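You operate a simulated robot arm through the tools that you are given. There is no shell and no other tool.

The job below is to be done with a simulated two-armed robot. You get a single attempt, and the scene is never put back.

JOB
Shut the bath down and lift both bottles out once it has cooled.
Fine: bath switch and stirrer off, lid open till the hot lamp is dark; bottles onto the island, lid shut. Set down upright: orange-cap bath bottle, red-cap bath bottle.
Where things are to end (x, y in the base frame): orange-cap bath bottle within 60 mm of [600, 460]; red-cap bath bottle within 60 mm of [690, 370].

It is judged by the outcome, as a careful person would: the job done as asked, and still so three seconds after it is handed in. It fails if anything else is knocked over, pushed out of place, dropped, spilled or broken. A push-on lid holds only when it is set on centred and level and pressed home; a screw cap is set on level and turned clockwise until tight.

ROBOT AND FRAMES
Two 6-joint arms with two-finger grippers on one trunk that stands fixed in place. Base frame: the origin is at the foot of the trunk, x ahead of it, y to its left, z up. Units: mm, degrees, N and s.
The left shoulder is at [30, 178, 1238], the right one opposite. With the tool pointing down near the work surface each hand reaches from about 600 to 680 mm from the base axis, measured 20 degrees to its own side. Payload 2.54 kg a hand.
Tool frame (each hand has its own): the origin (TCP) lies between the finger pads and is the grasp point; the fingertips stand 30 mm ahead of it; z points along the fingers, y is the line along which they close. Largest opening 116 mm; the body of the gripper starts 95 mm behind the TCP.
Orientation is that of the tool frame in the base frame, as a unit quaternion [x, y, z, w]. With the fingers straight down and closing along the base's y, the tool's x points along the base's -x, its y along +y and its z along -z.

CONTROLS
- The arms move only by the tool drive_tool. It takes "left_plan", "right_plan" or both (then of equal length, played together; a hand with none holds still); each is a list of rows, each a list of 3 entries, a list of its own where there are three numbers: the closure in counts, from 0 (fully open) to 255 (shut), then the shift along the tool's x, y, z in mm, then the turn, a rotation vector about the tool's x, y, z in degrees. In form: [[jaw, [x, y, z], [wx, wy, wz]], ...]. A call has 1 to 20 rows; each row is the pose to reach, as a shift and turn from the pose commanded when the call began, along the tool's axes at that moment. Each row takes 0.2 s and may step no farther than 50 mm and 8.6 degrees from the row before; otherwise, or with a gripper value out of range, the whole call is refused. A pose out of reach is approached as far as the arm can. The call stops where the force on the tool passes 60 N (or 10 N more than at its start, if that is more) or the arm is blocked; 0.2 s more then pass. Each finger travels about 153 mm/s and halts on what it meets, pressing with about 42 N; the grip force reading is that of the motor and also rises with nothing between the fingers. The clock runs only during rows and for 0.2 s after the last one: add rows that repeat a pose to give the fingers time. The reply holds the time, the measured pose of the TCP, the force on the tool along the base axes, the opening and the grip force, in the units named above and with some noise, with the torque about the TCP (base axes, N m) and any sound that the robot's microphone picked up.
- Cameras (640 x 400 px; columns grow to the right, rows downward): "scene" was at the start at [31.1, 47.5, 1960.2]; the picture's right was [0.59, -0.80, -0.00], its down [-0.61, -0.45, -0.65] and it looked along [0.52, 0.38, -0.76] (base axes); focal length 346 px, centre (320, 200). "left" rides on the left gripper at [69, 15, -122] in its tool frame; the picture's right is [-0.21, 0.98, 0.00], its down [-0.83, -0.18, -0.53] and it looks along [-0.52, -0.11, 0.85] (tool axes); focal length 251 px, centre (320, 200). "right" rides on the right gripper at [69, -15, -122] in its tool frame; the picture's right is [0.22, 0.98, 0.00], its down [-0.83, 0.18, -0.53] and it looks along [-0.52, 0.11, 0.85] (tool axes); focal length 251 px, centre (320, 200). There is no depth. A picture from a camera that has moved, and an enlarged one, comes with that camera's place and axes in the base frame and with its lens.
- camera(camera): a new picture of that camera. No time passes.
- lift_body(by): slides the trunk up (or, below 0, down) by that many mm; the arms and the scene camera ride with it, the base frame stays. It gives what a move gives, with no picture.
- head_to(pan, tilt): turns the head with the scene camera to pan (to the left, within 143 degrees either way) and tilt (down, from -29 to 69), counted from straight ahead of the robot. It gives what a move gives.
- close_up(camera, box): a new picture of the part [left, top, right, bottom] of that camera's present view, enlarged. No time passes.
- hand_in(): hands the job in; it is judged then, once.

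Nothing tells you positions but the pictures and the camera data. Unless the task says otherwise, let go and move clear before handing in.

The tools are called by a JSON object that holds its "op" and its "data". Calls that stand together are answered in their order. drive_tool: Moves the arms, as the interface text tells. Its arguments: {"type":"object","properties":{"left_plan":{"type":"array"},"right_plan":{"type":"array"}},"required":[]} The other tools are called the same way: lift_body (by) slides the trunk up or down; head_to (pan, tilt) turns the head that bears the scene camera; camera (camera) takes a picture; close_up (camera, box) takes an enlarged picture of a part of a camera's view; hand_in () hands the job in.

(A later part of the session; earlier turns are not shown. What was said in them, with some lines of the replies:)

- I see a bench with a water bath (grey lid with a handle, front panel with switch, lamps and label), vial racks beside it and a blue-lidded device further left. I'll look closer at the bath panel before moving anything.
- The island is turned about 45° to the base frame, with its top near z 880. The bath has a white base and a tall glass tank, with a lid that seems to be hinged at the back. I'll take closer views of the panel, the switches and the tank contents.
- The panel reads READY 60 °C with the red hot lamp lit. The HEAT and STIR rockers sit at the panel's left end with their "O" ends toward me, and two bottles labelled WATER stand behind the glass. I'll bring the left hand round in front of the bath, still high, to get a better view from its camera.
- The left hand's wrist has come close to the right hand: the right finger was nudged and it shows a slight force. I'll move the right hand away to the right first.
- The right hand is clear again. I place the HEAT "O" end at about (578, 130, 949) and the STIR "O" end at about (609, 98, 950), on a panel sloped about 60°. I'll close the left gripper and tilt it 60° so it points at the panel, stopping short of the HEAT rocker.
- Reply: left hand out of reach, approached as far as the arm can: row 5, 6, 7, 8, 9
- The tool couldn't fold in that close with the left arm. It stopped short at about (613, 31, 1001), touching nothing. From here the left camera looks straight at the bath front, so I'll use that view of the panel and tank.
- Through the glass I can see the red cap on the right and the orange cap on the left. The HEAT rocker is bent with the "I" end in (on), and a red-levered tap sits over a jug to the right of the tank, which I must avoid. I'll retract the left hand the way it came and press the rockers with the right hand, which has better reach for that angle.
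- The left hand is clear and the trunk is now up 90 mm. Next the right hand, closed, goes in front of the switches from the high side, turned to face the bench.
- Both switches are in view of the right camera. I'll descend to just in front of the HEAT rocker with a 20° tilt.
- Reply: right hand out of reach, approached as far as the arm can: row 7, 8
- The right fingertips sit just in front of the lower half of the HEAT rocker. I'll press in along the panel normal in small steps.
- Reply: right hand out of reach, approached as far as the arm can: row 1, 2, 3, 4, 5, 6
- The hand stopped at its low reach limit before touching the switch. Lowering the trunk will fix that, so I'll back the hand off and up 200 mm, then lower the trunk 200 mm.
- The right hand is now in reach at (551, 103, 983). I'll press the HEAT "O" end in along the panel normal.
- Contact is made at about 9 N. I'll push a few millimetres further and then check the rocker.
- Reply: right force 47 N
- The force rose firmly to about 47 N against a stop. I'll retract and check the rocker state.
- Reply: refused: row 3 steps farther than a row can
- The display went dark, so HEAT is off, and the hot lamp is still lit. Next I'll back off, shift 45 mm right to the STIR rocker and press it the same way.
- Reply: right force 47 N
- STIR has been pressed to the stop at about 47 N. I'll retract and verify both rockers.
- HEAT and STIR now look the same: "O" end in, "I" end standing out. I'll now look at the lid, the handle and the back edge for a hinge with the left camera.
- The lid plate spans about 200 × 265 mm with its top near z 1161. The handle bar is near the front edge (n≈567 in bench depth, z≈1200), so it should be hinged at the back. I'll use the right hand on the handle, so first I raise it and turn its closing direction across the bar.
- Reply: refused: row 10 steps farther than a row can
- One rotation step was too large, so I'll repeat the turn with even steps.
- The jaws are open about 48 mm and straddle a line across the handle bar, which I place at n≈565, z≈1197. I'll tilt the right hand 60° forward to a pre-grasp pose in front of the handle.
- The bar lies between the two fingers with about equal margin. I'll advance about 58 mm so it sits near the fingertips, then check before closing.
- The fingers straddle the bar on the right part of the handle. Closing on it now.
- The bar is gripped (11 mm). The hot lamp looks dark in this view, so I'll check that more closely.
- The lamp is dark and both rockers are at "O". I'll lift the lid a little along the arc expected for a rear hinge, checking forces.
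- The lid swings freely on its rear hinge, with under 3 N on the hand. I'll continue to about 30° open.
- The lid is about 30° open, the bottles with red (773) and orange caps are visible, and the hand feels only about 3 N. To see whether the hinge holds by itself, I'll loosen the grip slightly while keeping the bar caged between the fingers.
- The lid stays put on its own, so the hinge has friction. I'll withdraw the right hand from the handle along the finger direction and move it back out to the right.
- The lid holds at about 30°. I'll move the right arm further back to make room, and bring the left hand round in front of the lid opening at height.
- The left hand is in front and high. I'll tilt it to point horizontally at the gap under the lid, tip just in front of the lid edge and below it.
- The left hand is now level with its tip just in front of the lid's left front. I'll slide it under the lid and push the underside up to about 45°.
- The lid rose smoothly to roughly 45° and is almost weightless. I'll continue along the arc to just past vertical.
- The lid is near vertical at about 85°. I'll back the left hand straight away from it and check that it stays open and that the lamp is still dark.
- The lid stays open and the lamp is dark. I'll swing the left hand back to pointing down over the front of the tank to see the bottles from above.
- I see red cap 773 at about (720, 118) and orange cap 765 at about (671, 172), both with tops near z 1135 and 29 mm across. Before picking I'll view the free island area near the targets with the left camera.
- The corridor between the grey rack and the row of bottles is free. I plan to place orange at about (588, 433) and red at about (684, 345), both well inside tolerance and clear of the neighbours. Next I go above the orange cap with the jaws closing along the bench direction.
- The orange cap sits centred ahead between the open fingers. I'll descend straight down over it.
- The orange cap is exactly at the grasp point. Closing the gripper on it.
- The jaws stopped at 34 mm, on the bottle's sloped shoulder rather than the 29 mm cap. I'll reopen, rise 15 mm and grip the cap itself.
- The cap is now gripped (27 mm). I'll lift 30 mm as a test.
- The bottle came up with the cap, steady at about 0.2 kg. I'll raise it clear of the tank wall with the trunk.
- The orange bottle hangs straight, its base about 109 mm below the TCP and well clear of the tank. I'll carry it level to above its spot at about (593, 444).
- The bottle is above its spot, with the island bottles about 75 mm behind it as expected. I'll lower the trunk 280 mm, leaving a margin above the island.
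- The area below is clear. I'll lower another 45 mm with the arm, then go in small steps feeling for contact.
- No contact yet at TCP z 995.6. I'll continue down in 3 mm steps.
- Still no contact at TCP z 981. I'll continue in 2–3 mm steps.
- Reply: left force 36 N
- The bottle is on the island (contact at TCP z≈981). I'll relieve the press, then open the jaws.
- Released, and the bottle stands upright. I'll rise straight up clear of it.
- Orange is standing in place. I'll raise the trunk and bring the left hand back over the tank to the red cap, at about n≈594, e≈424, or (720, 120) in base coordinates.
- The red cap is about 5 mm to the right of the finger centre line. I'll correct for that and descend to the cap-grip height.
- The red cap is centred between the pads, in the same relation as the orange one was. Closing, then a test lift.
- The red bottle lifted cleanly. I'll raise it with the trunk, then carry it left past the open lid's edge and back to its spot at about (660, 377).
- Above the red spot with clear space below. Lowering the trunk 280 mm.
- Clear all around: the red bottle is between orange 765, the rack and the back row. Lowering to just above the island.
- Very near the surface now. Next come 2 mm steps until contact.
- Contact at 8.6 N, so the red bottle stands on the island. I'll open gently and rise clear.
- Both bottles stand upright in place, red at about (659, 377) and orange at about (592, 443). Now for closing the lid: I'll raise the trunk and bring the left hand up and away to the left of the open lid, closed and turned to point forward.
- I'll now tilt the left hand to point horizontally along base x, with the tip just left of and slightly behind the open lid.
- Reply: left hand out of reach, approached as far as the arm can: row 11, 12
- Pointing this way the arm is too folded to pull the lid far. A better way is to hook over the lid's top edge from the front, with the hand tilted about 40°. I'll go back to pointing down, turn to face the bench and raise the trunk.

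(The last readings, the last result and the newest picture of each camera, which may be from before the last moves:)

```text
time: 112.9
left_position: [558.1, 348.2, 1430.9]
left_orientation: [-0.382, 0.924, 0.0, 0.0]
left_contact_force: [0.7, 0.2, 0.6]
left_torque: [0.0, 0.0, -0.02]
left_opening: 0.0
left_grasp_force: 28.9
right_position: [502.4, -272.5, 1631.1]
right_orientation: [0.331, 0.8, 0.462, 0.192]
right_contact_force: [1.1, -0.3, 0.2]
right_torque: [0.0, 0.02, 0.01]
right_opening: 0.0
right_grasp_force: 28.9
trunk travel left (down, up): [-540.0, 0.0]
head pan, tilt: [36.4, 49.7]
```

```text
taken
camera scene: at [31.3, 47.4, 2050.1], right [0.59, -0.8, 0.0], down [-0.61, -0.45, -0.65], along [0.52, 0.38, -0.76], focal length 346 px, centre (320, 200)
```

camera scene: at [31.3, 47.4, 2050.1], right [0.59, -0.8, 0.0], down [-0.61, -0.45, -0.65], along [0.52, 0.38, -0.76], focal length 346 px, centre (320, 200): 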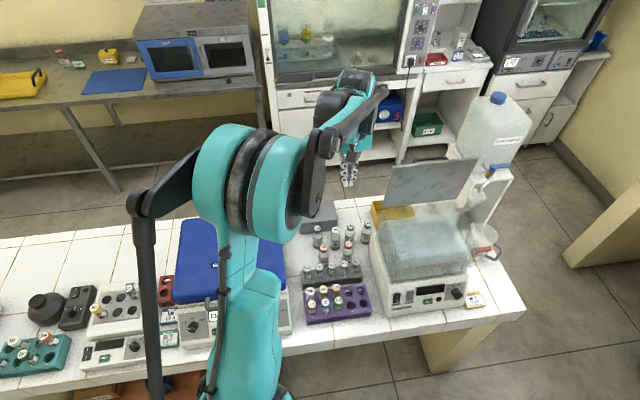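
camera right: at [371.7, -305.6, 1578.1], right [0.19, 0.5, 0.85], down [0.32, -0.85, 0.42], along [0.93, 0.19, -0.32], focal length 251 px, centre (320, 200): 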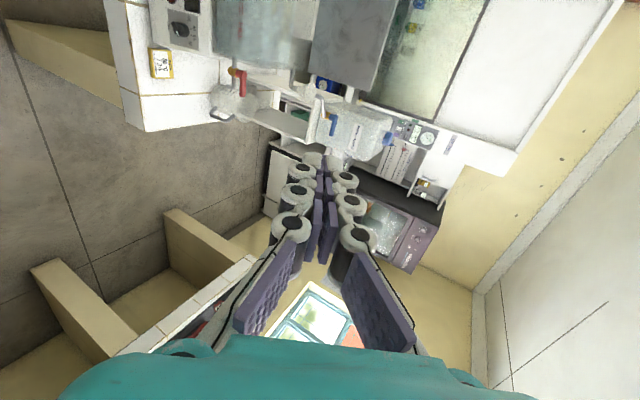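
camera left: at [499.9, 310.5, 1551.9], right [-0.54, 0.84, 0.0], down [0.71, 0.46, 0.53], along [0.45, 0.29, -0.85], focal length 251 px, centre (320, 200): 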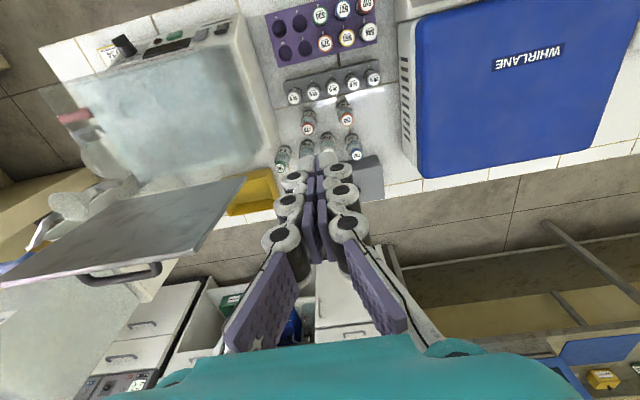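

The lid's top-left corner projects just where I expect it: n≈721, e≈297, z≈1359. I'll move the left hand to just above the top edge, tilted 40° forward, at e≈320.

{"op": "drive_tool", "data": {"left_plan": [[255, [-14, -29, 1], [0, -6.7, 0]], [255, [-28, -57, 2], [0, -13.3, 0]], [255, [-42, -86, 3], [0, -20, 0]], [255, [-57, -115, 5], [0, -26.7, 0]], [255, [-71, -143, 6], [0, -33.3, 0]], [255, [-85, -172, 8], [0, -40, 0]], [255, [-85, -172, 8], [0, -40, 0]]]}}

{"op": "camera", "data": {"camera": "left"}}

{"op": "camera", "data": {"camera": "scene"}}

{"op": "camera", "data": {"camera": "right"}}

```text
time: 114.5
left_position: [740.5, 286.6, 1422.5]
left_orientation: [-0.36, 0.868, 0.131, 0.317]
left_contact_force: [-1.2, 0.4, 0.0]
left_torque: [-0.05, -0.02, -0.01]
left_opening: 0.3
left_grasp_force: 29.1
right_position: [501.2, -271.9, 1632.0]
right_orientation: [0.331, 0.8, 0.462, 0.192]
right_contact_force: [-0.7, -0.1, 0.0]
right_torque: [-0.01, 0.04, -0.02]
right_opening: 0.0
right_grasp_force: 28.8
trunk travel left (down, up): [-540.0, 0.0]
head pan, tilt: [36.4, 49.7]
```

```text
taken
camera left: at [637.3, 204.4, 1471.2], right [-0.58, 0.81, 0.14], down [0.33, 0.08, 0.94], along [0.75, 0.59, -0.31], focal length 251 px, centre (320, 200)
```

left: 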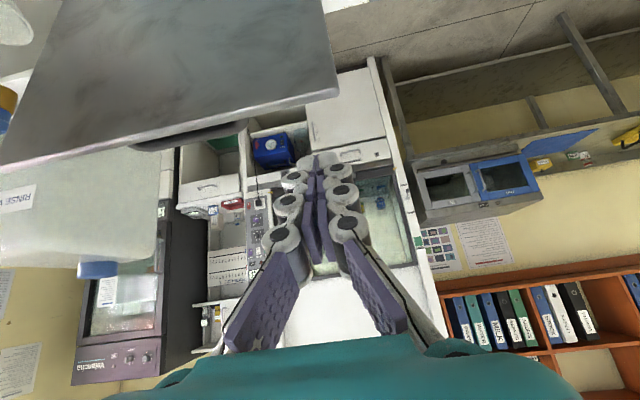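

```text
taken
camera scene: at [30.4, 47.8, 2050.2], right [0.59, -0.8, 0.0], down [-0.61, -0.45, -0.65], along [0.52, 0.38, -0.76], focal length 346 px, centre (320, 200)
```

scene: 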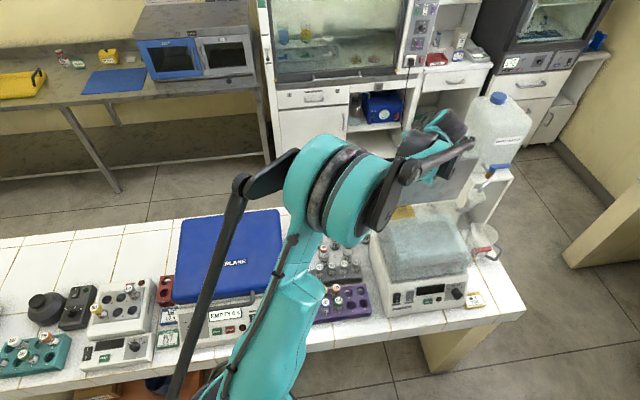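

```text
taken
camera right: at [372.2, -304.9, 1678.1], right [0.19, 0.5, 0.85], down [0.32, -0.85, 0.42], along [0.93, 0.19, -0.32], focal length 251 px, centre (320, 200)
```

right: 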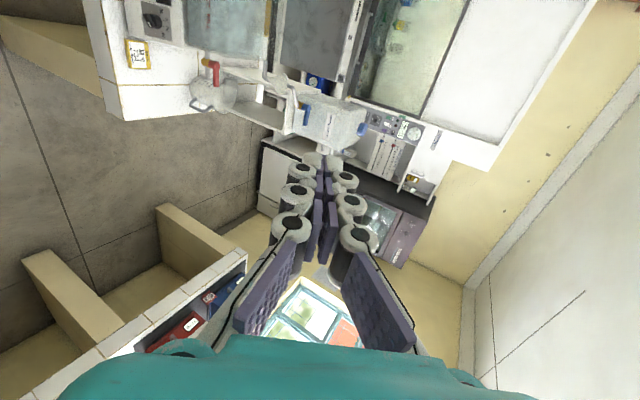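

I'm above the top edge now. I'll go over it and down about 20 mm behind the lid, staying clear of the plate.

{"op": "drive_tool", "data": {"left_plan": [[255, [-11, 0, 9.3], [0, 0, 0]], [255, [5.1, 0, 28.4], [0, 0, 0]], [255, [14, 0, 39], [0, 0, 0]], [255, [23.4, 0, 50.2], [0, 0, 0]], [255, [23.4, 0, 50.2], [0, 0, 0]]]}}

{"op": "camera", "data": {"camera": "left"}}

{"op": "close_up", "data": {"camera": "scene", "box": [350, 90, 510, 230]}}

{"op": "close_up", "data": {"camera": "right", "box": [180, 0, 420, 120]}}

```text
time: 115.7
left_position: [751.2, 296.1, 1369.8]
left_orientation: [-0.359, 0.869, 0.131, 0.316]
left_contact_force: [-0.6, 0.3, -0.1]
left_torque: [0.0, -0.02, -0.01]
left_opening: 0.1
left_grasp_force: 28.8
right_position: [500.2, -274.6, 1632.0]
right_orientation: [0.331, 0.8, 0.462, 0.192]
right_contact_force: [0.3, -0.5, 0.4]
right_torque: [0.02, 0.0, -0.03]
right_opening: 0.0
right_grasp_force: 28.3
trunk travel left (down, up): [-540.0, 0.0]
head pan, tilt: [36.4, 49.7]
```

```text
taken
camera left: at [647.6, 215.3, 1417.7], right [-0.57, 0.81, 0.14], down [0.33, 0.08, 0.94], along [0.75, 0.59, -0.31], focal length 251 px, centre (320, 200)
```

left: 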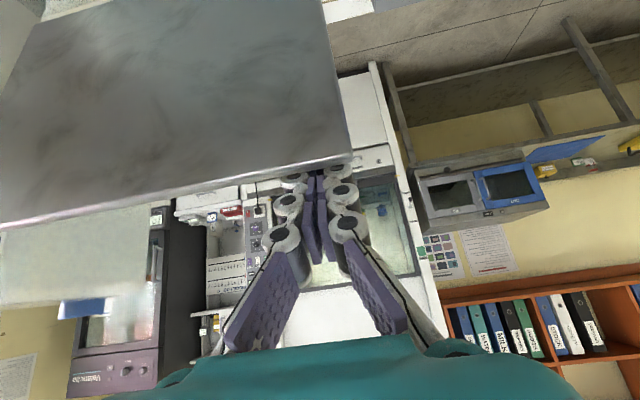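

```text
2.86 times, centred on (430, 160) of scene
camera zoom: at [30.8, 47.4, 2050.2], right [0.59, -0.8, 0.0], down [-0.61, -0.45, -0.65], along [0.52, 0.38, -0.76], focal length 990 px, centre (6, 314)
```

zoom: 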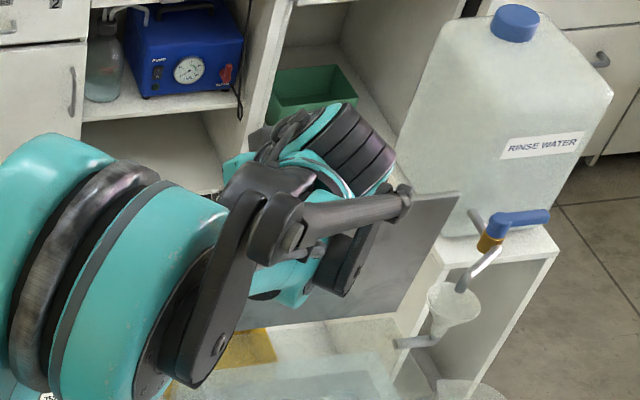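

```text
2.67 times, centred on (300, 60) of right
camera zoom: at [372.5, -305.2, 1677.9], right [0.19, 0.5, 0.85], down [0.32, -0.85, 0.42], along [0.93, 0.19, -0.32], focal length 670 px, centre (373, 573)
```

zoom: 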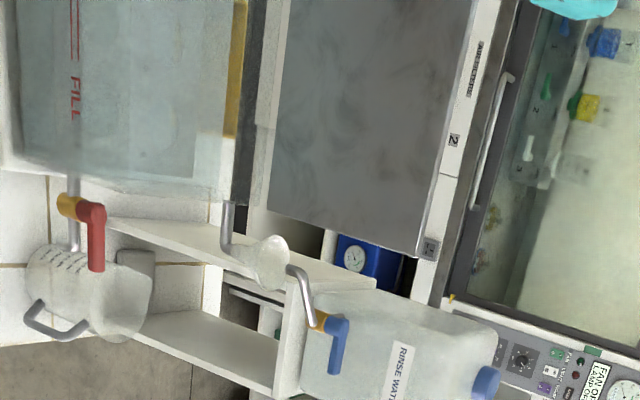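

The fingertips are hooked behind the lid's top edge without contact. I'll pull it forward slowly along its arc.

{"op": "drive_tool", "data": {"left_plan": [[255, [10, 0, -6.7], [0, 0, 0]], [255, [20.3, 0, -13.5], [0, 0, 0]], [255, [28, 0, -17.6], [0, 0, 0]], [255, [35.5, 0, -21.7], [0, 0, 0]], [255, [43.4, 0, -25.3], [0, 0, 0]], [255, [51.4, 0, -28.8], [0, 0, 0]], [255, [51.4, 0, -28.8], [0, 0, 0]]]}}

{"op": "camera", "data": {"camera": "left"}}

{"op": "camera", "data": {"camera": "right"}}

```text
time: 117.3
left_position: [710.2, 256.2, 1358.6]
left_orientation: [-0.36, 0.868, 0.131, 0.316]
left_contact_force: [1.0, 0.4, 0.4]
left_torque: [0.0, 0.02, 0.0]
left_opening: 0.0
left_grasp_force: 28.7
right_position: [502.1, -273.5, 1631.6]
right_orientation: [0.331, 0.8, 0.462, 0.191]
right_contact_force: [0.0, -0.2, 0.2]
right_torque: [-0.02, -0.01, 0.01]
right_opening: 0.1
right_grasp_force: 29.1
trunk travel left (down, up): [-540.0, 0.0]
head pan, tilt: [36.4, 49.7]
```

```text
taken
camera left: at [606.8, 174.4, 1407.0], right [-0.57, 0.81, 0.14], down [0.33, 0.08, 0.94], along [0.75, 0.59, -0.31], focal length 251 px, centre (320, 200)
```

left: 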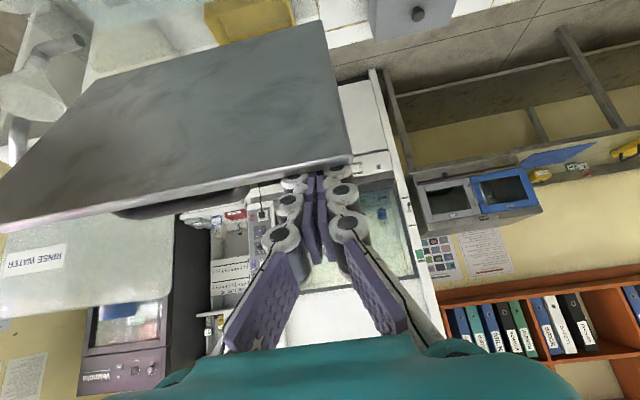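

```text
taken
camera right: at [372.9, -305.2, 1677.8], right [0.19, 0.5, 0.85], down [0.32, -0.85, 0.42], along [0.93, 0.19, -0.32], focal length 251 px, centre (320, 200)
```

right: 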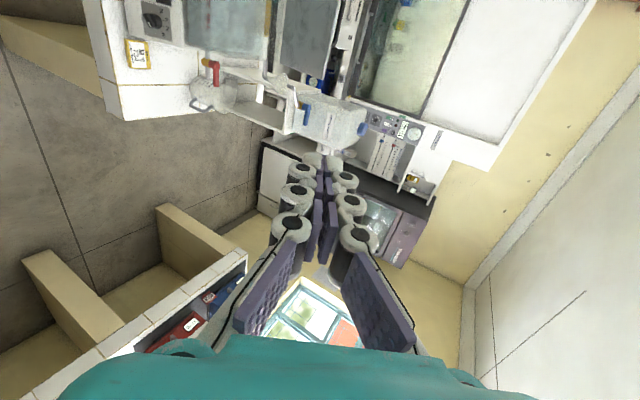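

The lid follows with barely any force. Continuing along the arc to about 30°.

{"op": "drive_tool", "data": {"left_plan": [[255, [8.3, 0, -2.8], [0, 0, 0]], [255, [16.6, 0, -5.5], [0, 0, 0]], [255, [25, 0, -7.6], [0, 0, 0]], [255, [33.4, 0, -9.6], [0, 0, 0]], [255, [42, 0, -11], [0, 0, 0]], [255, [50.5, 0, -12.2], [0, 0, 0]], [255, [59, 0, -12.8], [0, 0, 0]], [255, [67.9, 0, -13.4], [0, 0, 0]], [255, [76.6, 0, -13.2], [0, 0, 0]], [255, [85.3, 0, -13.5], [0, 0, 0]], [255, [98, 0, -14.5], [0, 0, 0]], [255, [113.2, 0, -12.3], [0, 0, 0]], [255, [128.2, 0, -8.9], [0, 0, 0]], [255, [128.2, 0, -8.9], [0, 0, 0]]]}}

{"op": "camera", "data": {"camera": "left"}}

{"op": "camera", "data": {"camera": "right"}}

{"op": "camera", "data": {"camera": "scene"}}

```text
time: 120.3
left_position: [636.9, 181.7, 1283.0]
left_orientation: [-0.361, 0.868, 0.132, 0.315]
left_contact_force: [0.3, 0.0, 0.7]
left_torque: [-0.05, 0.01, 0.01]
left_opening: 0.1
left_grasp_force: 28.4
right_position: [501.0, -272.8, 1632.4]
right_orientation: [0.331, 0.801, 0.462, 0.191]
right_contact_force: [0.1, -0.5, 0.5]
right_torque: [0.01, 0.01, -0.02]
right_opening: 0.0
right_grasp_force: 28.5
trunk travel left (down, up): [-540.0, 0.0]
head pan, tilt: [36.4, 49.7]
```

```text
taken
camera left: at [533.1, 100.7, 1331.3], right [-0.58, 0.81, 0.14], down [0.33, 0.08, 0.94], along [0.75, 0.59, -0.31], focal length 251 px, centre (320, 200)
```

left: 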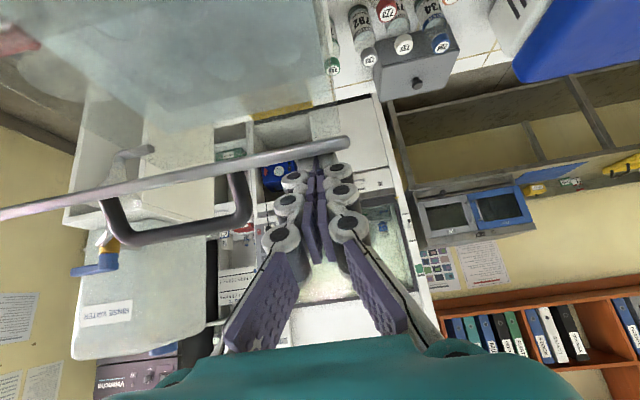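

```text
taken
camera right: at [372.6, -305.1, 1677.9], right [0.19, 0.5, 0.85], down [0.32, -0.85, 0.42], along [0.93, 0.19, -0.32], focal length 251 px, centre (320, 200)
```

right: 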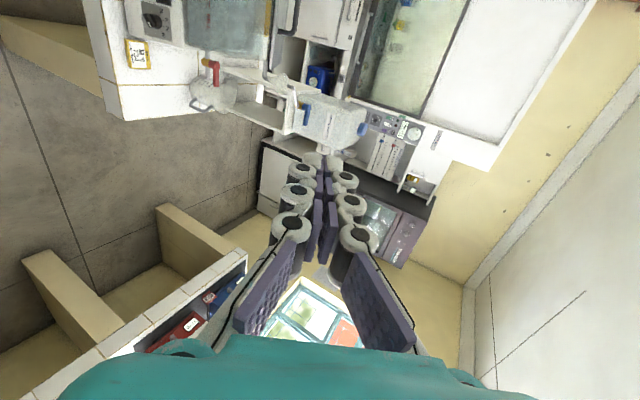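

```text
taken
camera scene: at [30.9, 47.5, 2050.2], right [0.59, -0.8, 0.0], down [-0.61, -0.45, -0.65], along [0.52, 0.38, -0.76], focal length 346 px, centre (320, 200)
```

scene: 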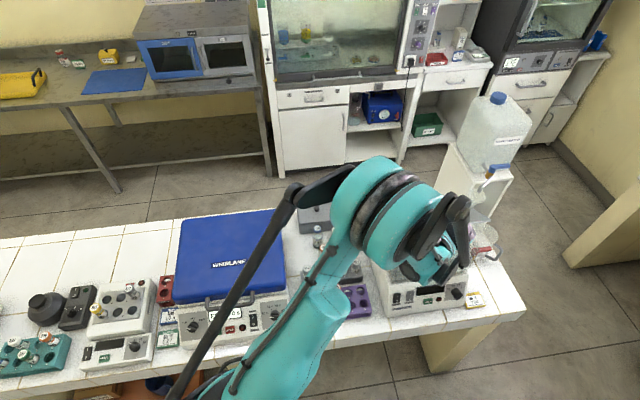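

The lid is at about 30°. I'll press it on down towards closed with the fingertips on its top face.

{"op": "drive_tool", "data": {"left_plan": [[255, [7.3, 0, 2.3], [0, 0, 0]], [255, [14.6, 0, 4.7], [0, 0, 0]], [255, [21.8, 0, 7.7], [0, 0, 0]], [255, [28.9, 0, 10.8], [0, 0, 0]], [255, [35.8, 0, 14.5], [0, 0, 0]], [255, [42.6, 0, 18.2], [0, 0, 0]], [255, [49.2, 0, 22.5], [0, 0, 0]], [255, [55.7, 0, 26.8], [0, 0, 0]], [255, [55.7, 0, 26.8], [0, 0, 0]]]}}

{"op": "camera", "data": {"camera": "left"}}

{"op": "camera", "data": {"camera": "scene"}}

```text
time: 122.3
left_position: [618.0, 164.0, 1226.6]
left_orientation: [-0.359, 0.868, 0.13, 0.316]
left_contact_force: [-0.1, -0.1, 0.1]
left_torque: [-0.02, 0.01, 0.0]
left_opening: 0.1
left_grasp_force: 28.4
right_position: [500.6, -272.6, 1631.7]
right_orientation: [0.332, 0.8, 0.462, 0.191]
right_contact_force: [0.1, -0.6, -0.4]
right_torque: [0.0, -0.01, 0.0]
right_opening: 0.1
right_grasp_force: 28.9
trunk travel left (down, up): [-540.0, 0.0]
head pan, tilt: [36.4, 49.7]
```

```text
taken
camera left: at [515.5, 82.7, 1274.7], right [-0.57, 0.81, 0.14], down [0.33, 0.08, 0.94], along [0.75, 0.59, -0.31], focal length 251 px, centre (320, 200)
```

left: 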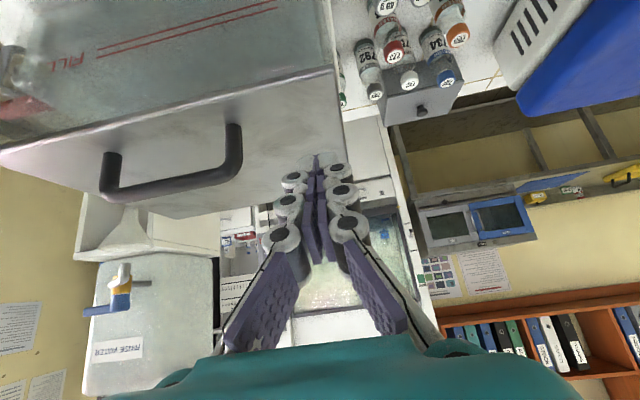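

```text
taken
camera scene: at [31.0, 47.3, 2050.2], right [0.59, -0.8, 0.0], down [-0.61, -0.45, -0.65], along [0.52, 0.38, -0.76], focal length 346 px, centre (320, 200)
```

scene: 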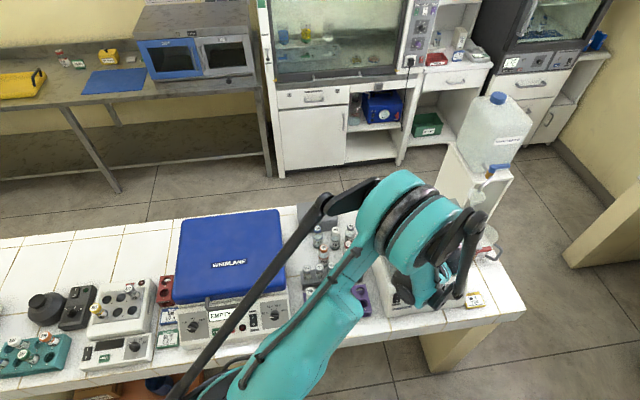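

The lid is within about 10° of closed. I'll ease it down the rest of the way until I feel it seat.

{"op": "drive_tool", "data": {"left_plan": [[255, [6, 0, 5], [0, 0, 0]], [255, [12.3, 0, 9.8], [0, 0, 0]], [255, [16, 0, 13], [0, 0, 0]], [255, [19.8, 0, 16.7], [0, 0, 0]], [255, [22, 0, 19.5], [0, 0, 0]], [255, [23.7, 0, 21.5], [0, 0, 0]], [255, [23.7, 0, 21.5], [0, 0, 0]]]}}

{"op": "camera", "data": {"camera": "left"}}

{"op": "close_up", "data": {"camera": "right", "box": [80, 0, 320, 120]}}

```text
time: 123.9
left_position: [615.2, 160.2, 1194.0]
left_orientation: [-0.359, 0.868, 0.13, 0.317]
left_contact_force: [0.7, -0.5, -0.5]
left_torque: [-0.02, 0.01, 0.01]
left_opening: 0.2
left_grasp_force: 28.7
right_position: [502.7, -272.6, 1632.0]
right_orientation: [0.331, 0.8, 0.462, 0.191]
right_contact_force: [-0.2, 0.4, 0.9]
right_torque: [0.0, 0.0, -0.03]
right_opening: 0.1
right_grasp_force: 28.6
trunk travel left (down, up): [-540.0, 0.0]
head pan, tilt: [36.4, 49.7]
```

```text
taken
camera left: at [512.5, 79.8, 1242.8], right [-0.57, 0.81, 0.14], down [0.33, 0.08, 0.94], along [0.75, 0.59, -0.31], focal length 251 px, centre (320, 200)
```

left: 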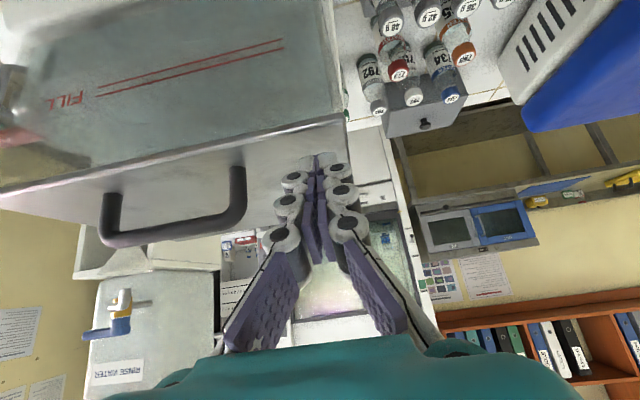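

```text
2.67 times, centred on (200, 60) of right
camera zoom: at [372.9, -305.3, 1677.8], right [0.19, 0.5, 0.85], down [0.32, -0.85, 0.42], along [0.93, 0.19, -0.32], focal length 670 px, centre (640, 573)
```

zoom: 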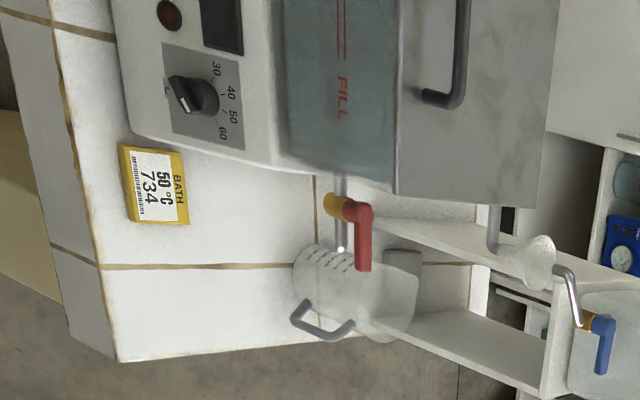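

{"op": "drive_tool", "data": {"left_plan": [[255, [1.9, 0, 2.3], [0, 0, 0]], [255, [3.8, 0, 4.6], [0, 0, 0]], [255, [3.8, 0, 4.6], [0, 0, 0]]]}}

{"op": "drive_tool", "data": {"left_plan": [[255, [1.9, 0, 2.3], [0, 0, 0]], [255, [1.9, 0, 2.3], [0, 0, 0]]]}}

```text
time: 124.7
left_position: [614.4, 160.7, 1188.5]
left_orientation: [-0.36, 0.868, 0.131, 0.316]
left_contact_force: [-0.2, 0.9, 0.0]
left_torque: [0.02, -0.02, -0.05]
left_opening: 0.1
left_grasp_force: 28.2
right_position: [501.5, -272.6, 1631.8]
right_orientation: [0.331, 0.8, 0.462, 0.192]
right_contact_force: [-0.4, 0.7, -0.1]
right_torque: [0.01, 0.02, -0.01]
right_opening: 0.1
right_grasp_force: 28.8
trunk travel left (down, up): [-540.0, 0.0]
head pan, tilt: [36.4, 49.7]
```

```text
time: 125.3
left_position: [614.7, 161.1, 1187.2]
left_orientation: [-0.36, 0.867, 0.132, 0.318]
left_contact_force: [5.3, 0.5, 19.1]
left_torque: [0.12, -0.25, 0.03]
left_opening: 5.9
left_grasp_force: 27.8
right_position: [500.4, -273.7, 1631.8]
right_orientation: [0.332, 0.8, 0.462, 0.191]
right_contact_force: [0.0, -0.5, 0.5]
right_torque: [0.03, 0.04, 0.03]
right_opening: 0.2
right_grasp_force: 28.9
trunk travel left (down, up): [-540.0, 0.0]
head pan, tilt: [36.4, 49.7]
```

There's firm contact at 19 N with the lid at its seat. I'll lift off and inspect it.

{"op": "drive_tool", "data": {"left_plan": [[255, [-7, 0, -8], [0, 0, 0]], [255, [-18, 0, -40], [0, 0, 0]], [255, [-21, 0, -87], [0, 0, 0]], [255, [-21, 0, -87], [0, 0, 0]]]}}

{"op": "camera", "data": {"camera": "left"}}

{"op": "close_up", "data": {"camera": "left", "box": [0, 60, 360, 260]}}

{"op": "close_up", "data": {"camera": "scene", "box": [350, 150, 530, 320]}}

{"op": "close_up", "data": {"camera": "right", "box": [80, 0, 320, 120]}}

```text
time: 126.3
left_position: [586.8, 133.1, 1265.3]
left_orientation: [-0.36, 0.869, 0.13, 0.315]
left_contact_force: [1.2, 0.7, 0.6]
left_torque: [0.01, -0.01, 0.02]
left_opening: 0.1
left_grasp_force: 28.7
right_position: [504.0, -272.8, 1632.0]
right_orientation: [0.331, 0.801, 0.461, 0.191]
right_contact_force: [-0.3, 0.1, -0.3]
right_torque: [-0.01, -0.02, 0.0]
right_opening: 0.0
right_grasp_force: 28.6
trunk travel left (down, up): [-540.0, 0.0]
head pan, tilt: [36.4, 49.7]
```

```text
taken
camera left: at [485.1, 51.7, 1313.7], right [-0.57, 0.81, 0.14], down [0.33, 0.08, 0.94], along [0.75, 0.59, -0.31], focal length 251 px, centre (320, 200)
```

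left: 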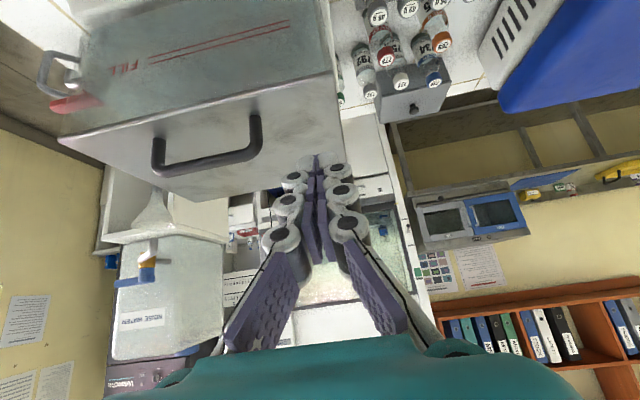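

```text
1.78 times, centred on (180, 160) of left
camera zoom: at [485.1, 51.7, 1313.7], right [-0.57, 0.81, 0.14], down [0.33, 0.08, 0.94], along [0.75, 0.59, -0.31], focal length 447 px, centre (569, 271)
```

zoom: 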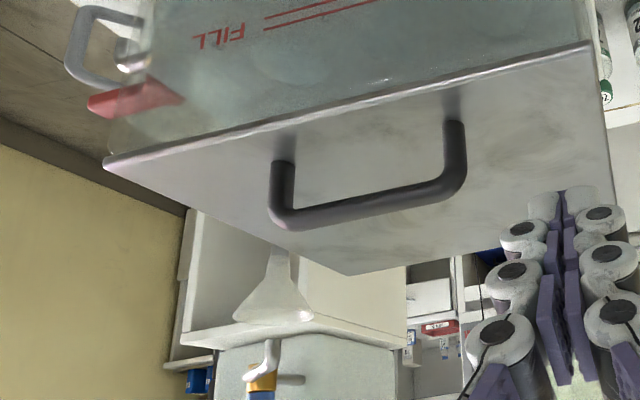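

```text
2.35 times, centred on (440, 235) of scene
camera zoom: at [32.8, 48.2, 2050.1], right [0.59, -0.8, 0.0], down [-0.61, -0.45, -0.65], along [0.52, 0.38, -0.76], focal length 815 px, centre (38, 118)
```

zoom: 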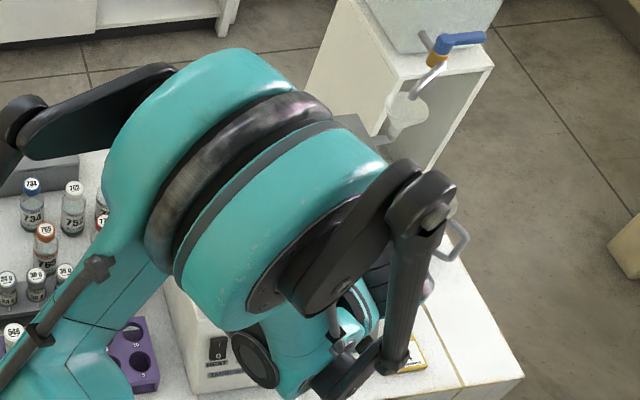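

```text
2.67 times, centred on (200, 60) of right
camera zoom: at [374.2, -304.5, 1677.6], right [0.19, 0.5, 0.85], down [0.32, -0.85, 0.42], along [0.93, 0.19, -0.32], focal length 670 px, centre (640, 573)
```

zoom: 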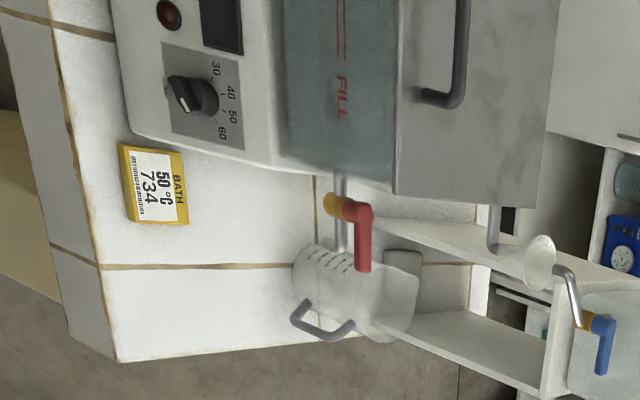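

The lid is flat and shut. I'll move the left hand up and well away to the left to see everything for a final check.

{"op": "drive_tool", "data": {"left_plan": [[255, [-6, 0, -28], [0, 6.7, 0]], [255, [-12, 0, -56], [0, 13.4, 0]], [255, [-18, 0, -83], [0, 20, 0]], [255, [-24, 0, -111], [0, 26.7, 0]], [255, [-30, 0, -139], [0, 33.4, 0]], [255, [-35, 0, -166], [0, 40, 0]], [255, [-35, 0, -166], [0, 40, 0]]]}}

{"op": "drive_tool", "data": {"left_plan": [[255, [-25, 35, -15], [0, 0, 0]], [255, [-50, 70, -30], [0, 0, 0]], [255, [-75, 105, -45], [0, 0, 0]], [255, [-100, 140, -60], [0, 0, 0]], [255, [-120, 175, -75], [0, 0, 0]], [255, [-120, 175, -75], [0, 0, 0]]]}}

{"op": "camera", "data": {"camera": "scene"}}

{"op": "camera", "data": {"camera": "left"}}

{"op": "close_up", "data": {"camera": "scene", "box": [290, 170, 530, 330]}}

```text
time: 127.9
left_position: [530.3, 76.4, 1415.0]
left_orientation: [-0.382, 0.924, 0.0, -0.001]
left_contact_force: [-0.2, 0.2, 0.7]
left_torque: [-0.01, -0.03, -0.01]
left_opening: 0.1
left_grasp_force: 28.6
right_position: [500.3, -272.0, 1631.3]
right_orientation: [0.331, 0.8, 0.462, 0.19]
right_contact_force: [0.2, 0.9, 0.1]
right_torque: [0.01, 0.0, 0.01]
right_opening: 0.0
right_grasp_force: 28.9
trunk travel left (down, up): [-540.0, 0.0]
head pan, tilt: [36.4, 49.7]
```

```text
time: 129.3
left_position: [492.1, 283.9, 1489.9]
left_orientation: [-0.383, 0.924, 0.0, 0.0]
left_contact_force: [0.2, -0.3, -0.1]
left_torque: [0.0, -0.01, 0.01]
left_opening: 0.0
left_grasp_force: 28.8
right_position: [502.2, -273.1, 1631.4]
right_orientation: [0.331, 0.8, 0.462, 0.192]
right_contact_force: [0.5, -0.9, -0.3]
right_torque: [0.0, 0.0, 0.05]
right_opening: 0.3
right_grasp_force: 28.7
trunk travel left (down, up): [-540.0, 0.0]
head pan, tilt: [36.4, 49.7]
```

```text
taken
camera scene: at [31.9, 46.0, 2050.2], right [0.59, -0.8, 0.0], down [-0.61, -0.45, -0.65], along [0.52, 0.39, -0.76], focal length 346 px, centre (320, 200)
```

scene: 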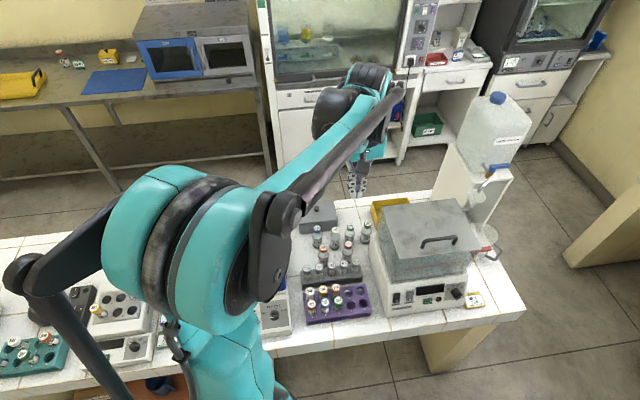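

```text
taken
camera left: at [432.5, 247.4, 1612.1], right [-0.54, 0.84, 0.0], down [0.71, 0.46, 0.53], along [0.45, 0.29, -0.85], focal length 251 px, centre (320, 200)
```

left: 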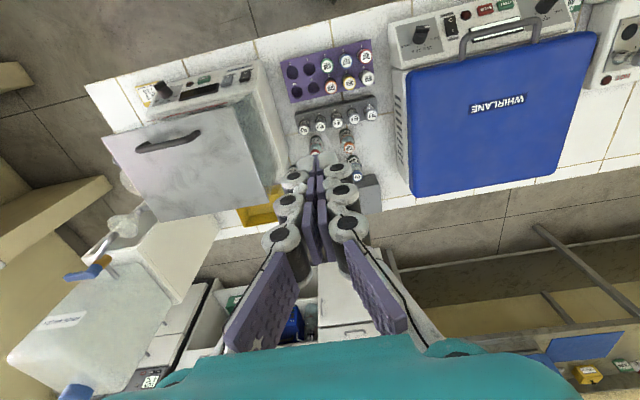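

```text
2.50 times, centred on (410, 250) of scene
camera zoom: at [31.9, 46.0, 2050.2], right [0.59, -0.8, 0.0], down [-0.61, -0.45, -0.65], along [0.52, 0.39, -0.76], focal length 866 px, centre (95, 75)
```

zoom: 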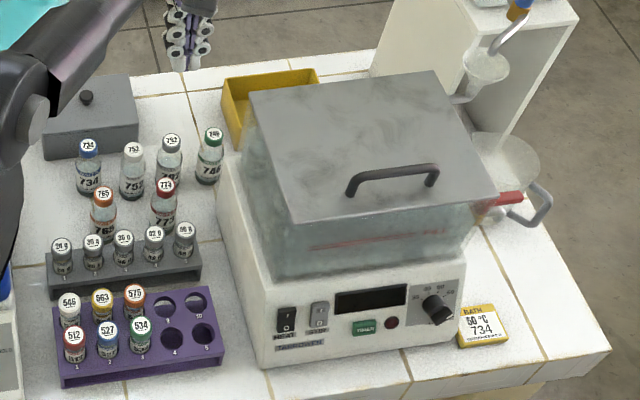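

Everything looks in order. One last close look at the panel and at the lid seam.

{"op": "close_up", "data": {"camera": "scene", "box": [385, 270, 480, 320]}}

{"op": "close_up", "data": {"camera": "scene", "box": [380, 190, 500, 280]}}

{"op": "close_up", "data": {"camera": "right", "box": [180, 0, 320, 90]}}

```text
6.74 times, centred on (432, 295) of scene
camera zoom: at [31.9, 46.0, 2050.2], right [0.59, -0.8, 0.0], down [-0.61, -0.45, -0.65], along [0.52, 0.39, -0.76], focal length 2333 px, centre (-438, -440)
```

zoom: 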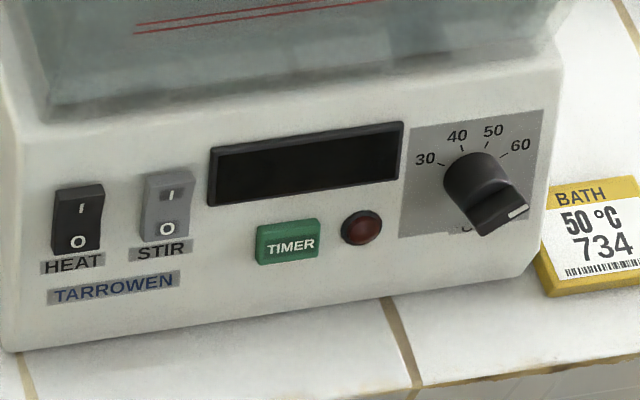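

```text
4.44 times, centred on (440, 235) of scene
camera zoom: at [31.9, 46.0, 2050.2], right [0.59, -0.8, 0.0], down [-0.61, -0.45, -0.65], along [0.52, 0.39, -0.76], focal length 1539 px, centre (-213, 44)
```

zoom: 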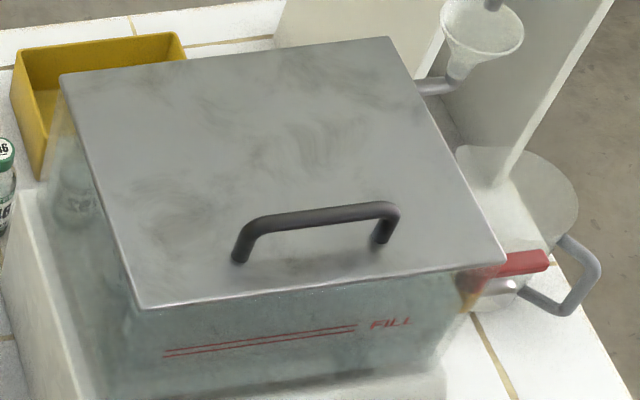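

```text
4.44 times, centred on (250, 45) of right
camera zoom: at [373.4, -306.3, 1677.5], right [0.19, 0.5, 0.85], down [0.32, -0.85, 0.42], along [0.93, 0.19, -0.32], focal length 1118 px, centre (631, 889)
```

zoom: 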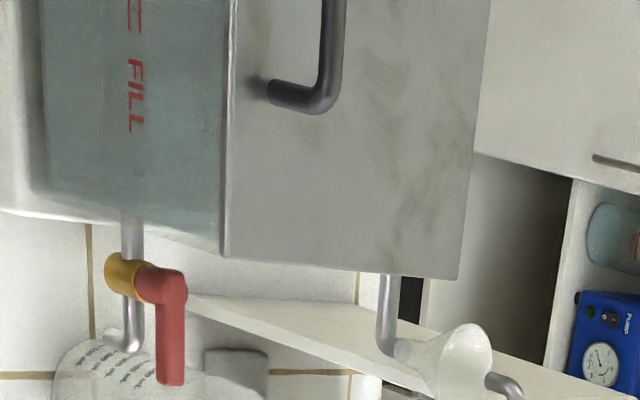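

HEAT and STIR are both at "O", the display and hot lamp are dark, and the lid is flat and shut. Orange 765 stands at about (590, 443) and red 773 at about (657, 376), both upright with nothing else disturbed and both hands clear, so I'm handing in.

{"op": "hand_in", "data": {}}

```text
The job is handed in.
```

The bath is shut down, and both bottles are out and standing on the island. I've handed the job in.

- **Bath:** HEAT and STIR are both switched to "O". The display is off and the hot lamp is dark.
- **Cooling:** the lamp went dark about 12 s after HEAT went off, before I had opened the lid. I opened the lid anyway and checked that the lamp was still dark before taking the bottles out.
- **Orange-cap bottle (765):** upright at about (590, 443), roughly 20 mm from its target.
- **Red-cap bottle (773):** upright at about (657, 376), roughly 33 mm from its target. I set it a little to the left to keep the hand clear of the open lid and tank.
- **Lid:** shut and pressed down until it met a firm stop.

Early on, before anything was handled, the left wrist briefly touched the open right gripper. Nothing on the island was touched. In the final pictures the other bottles, racks, jug and tap are where they were, and both hands are clear.
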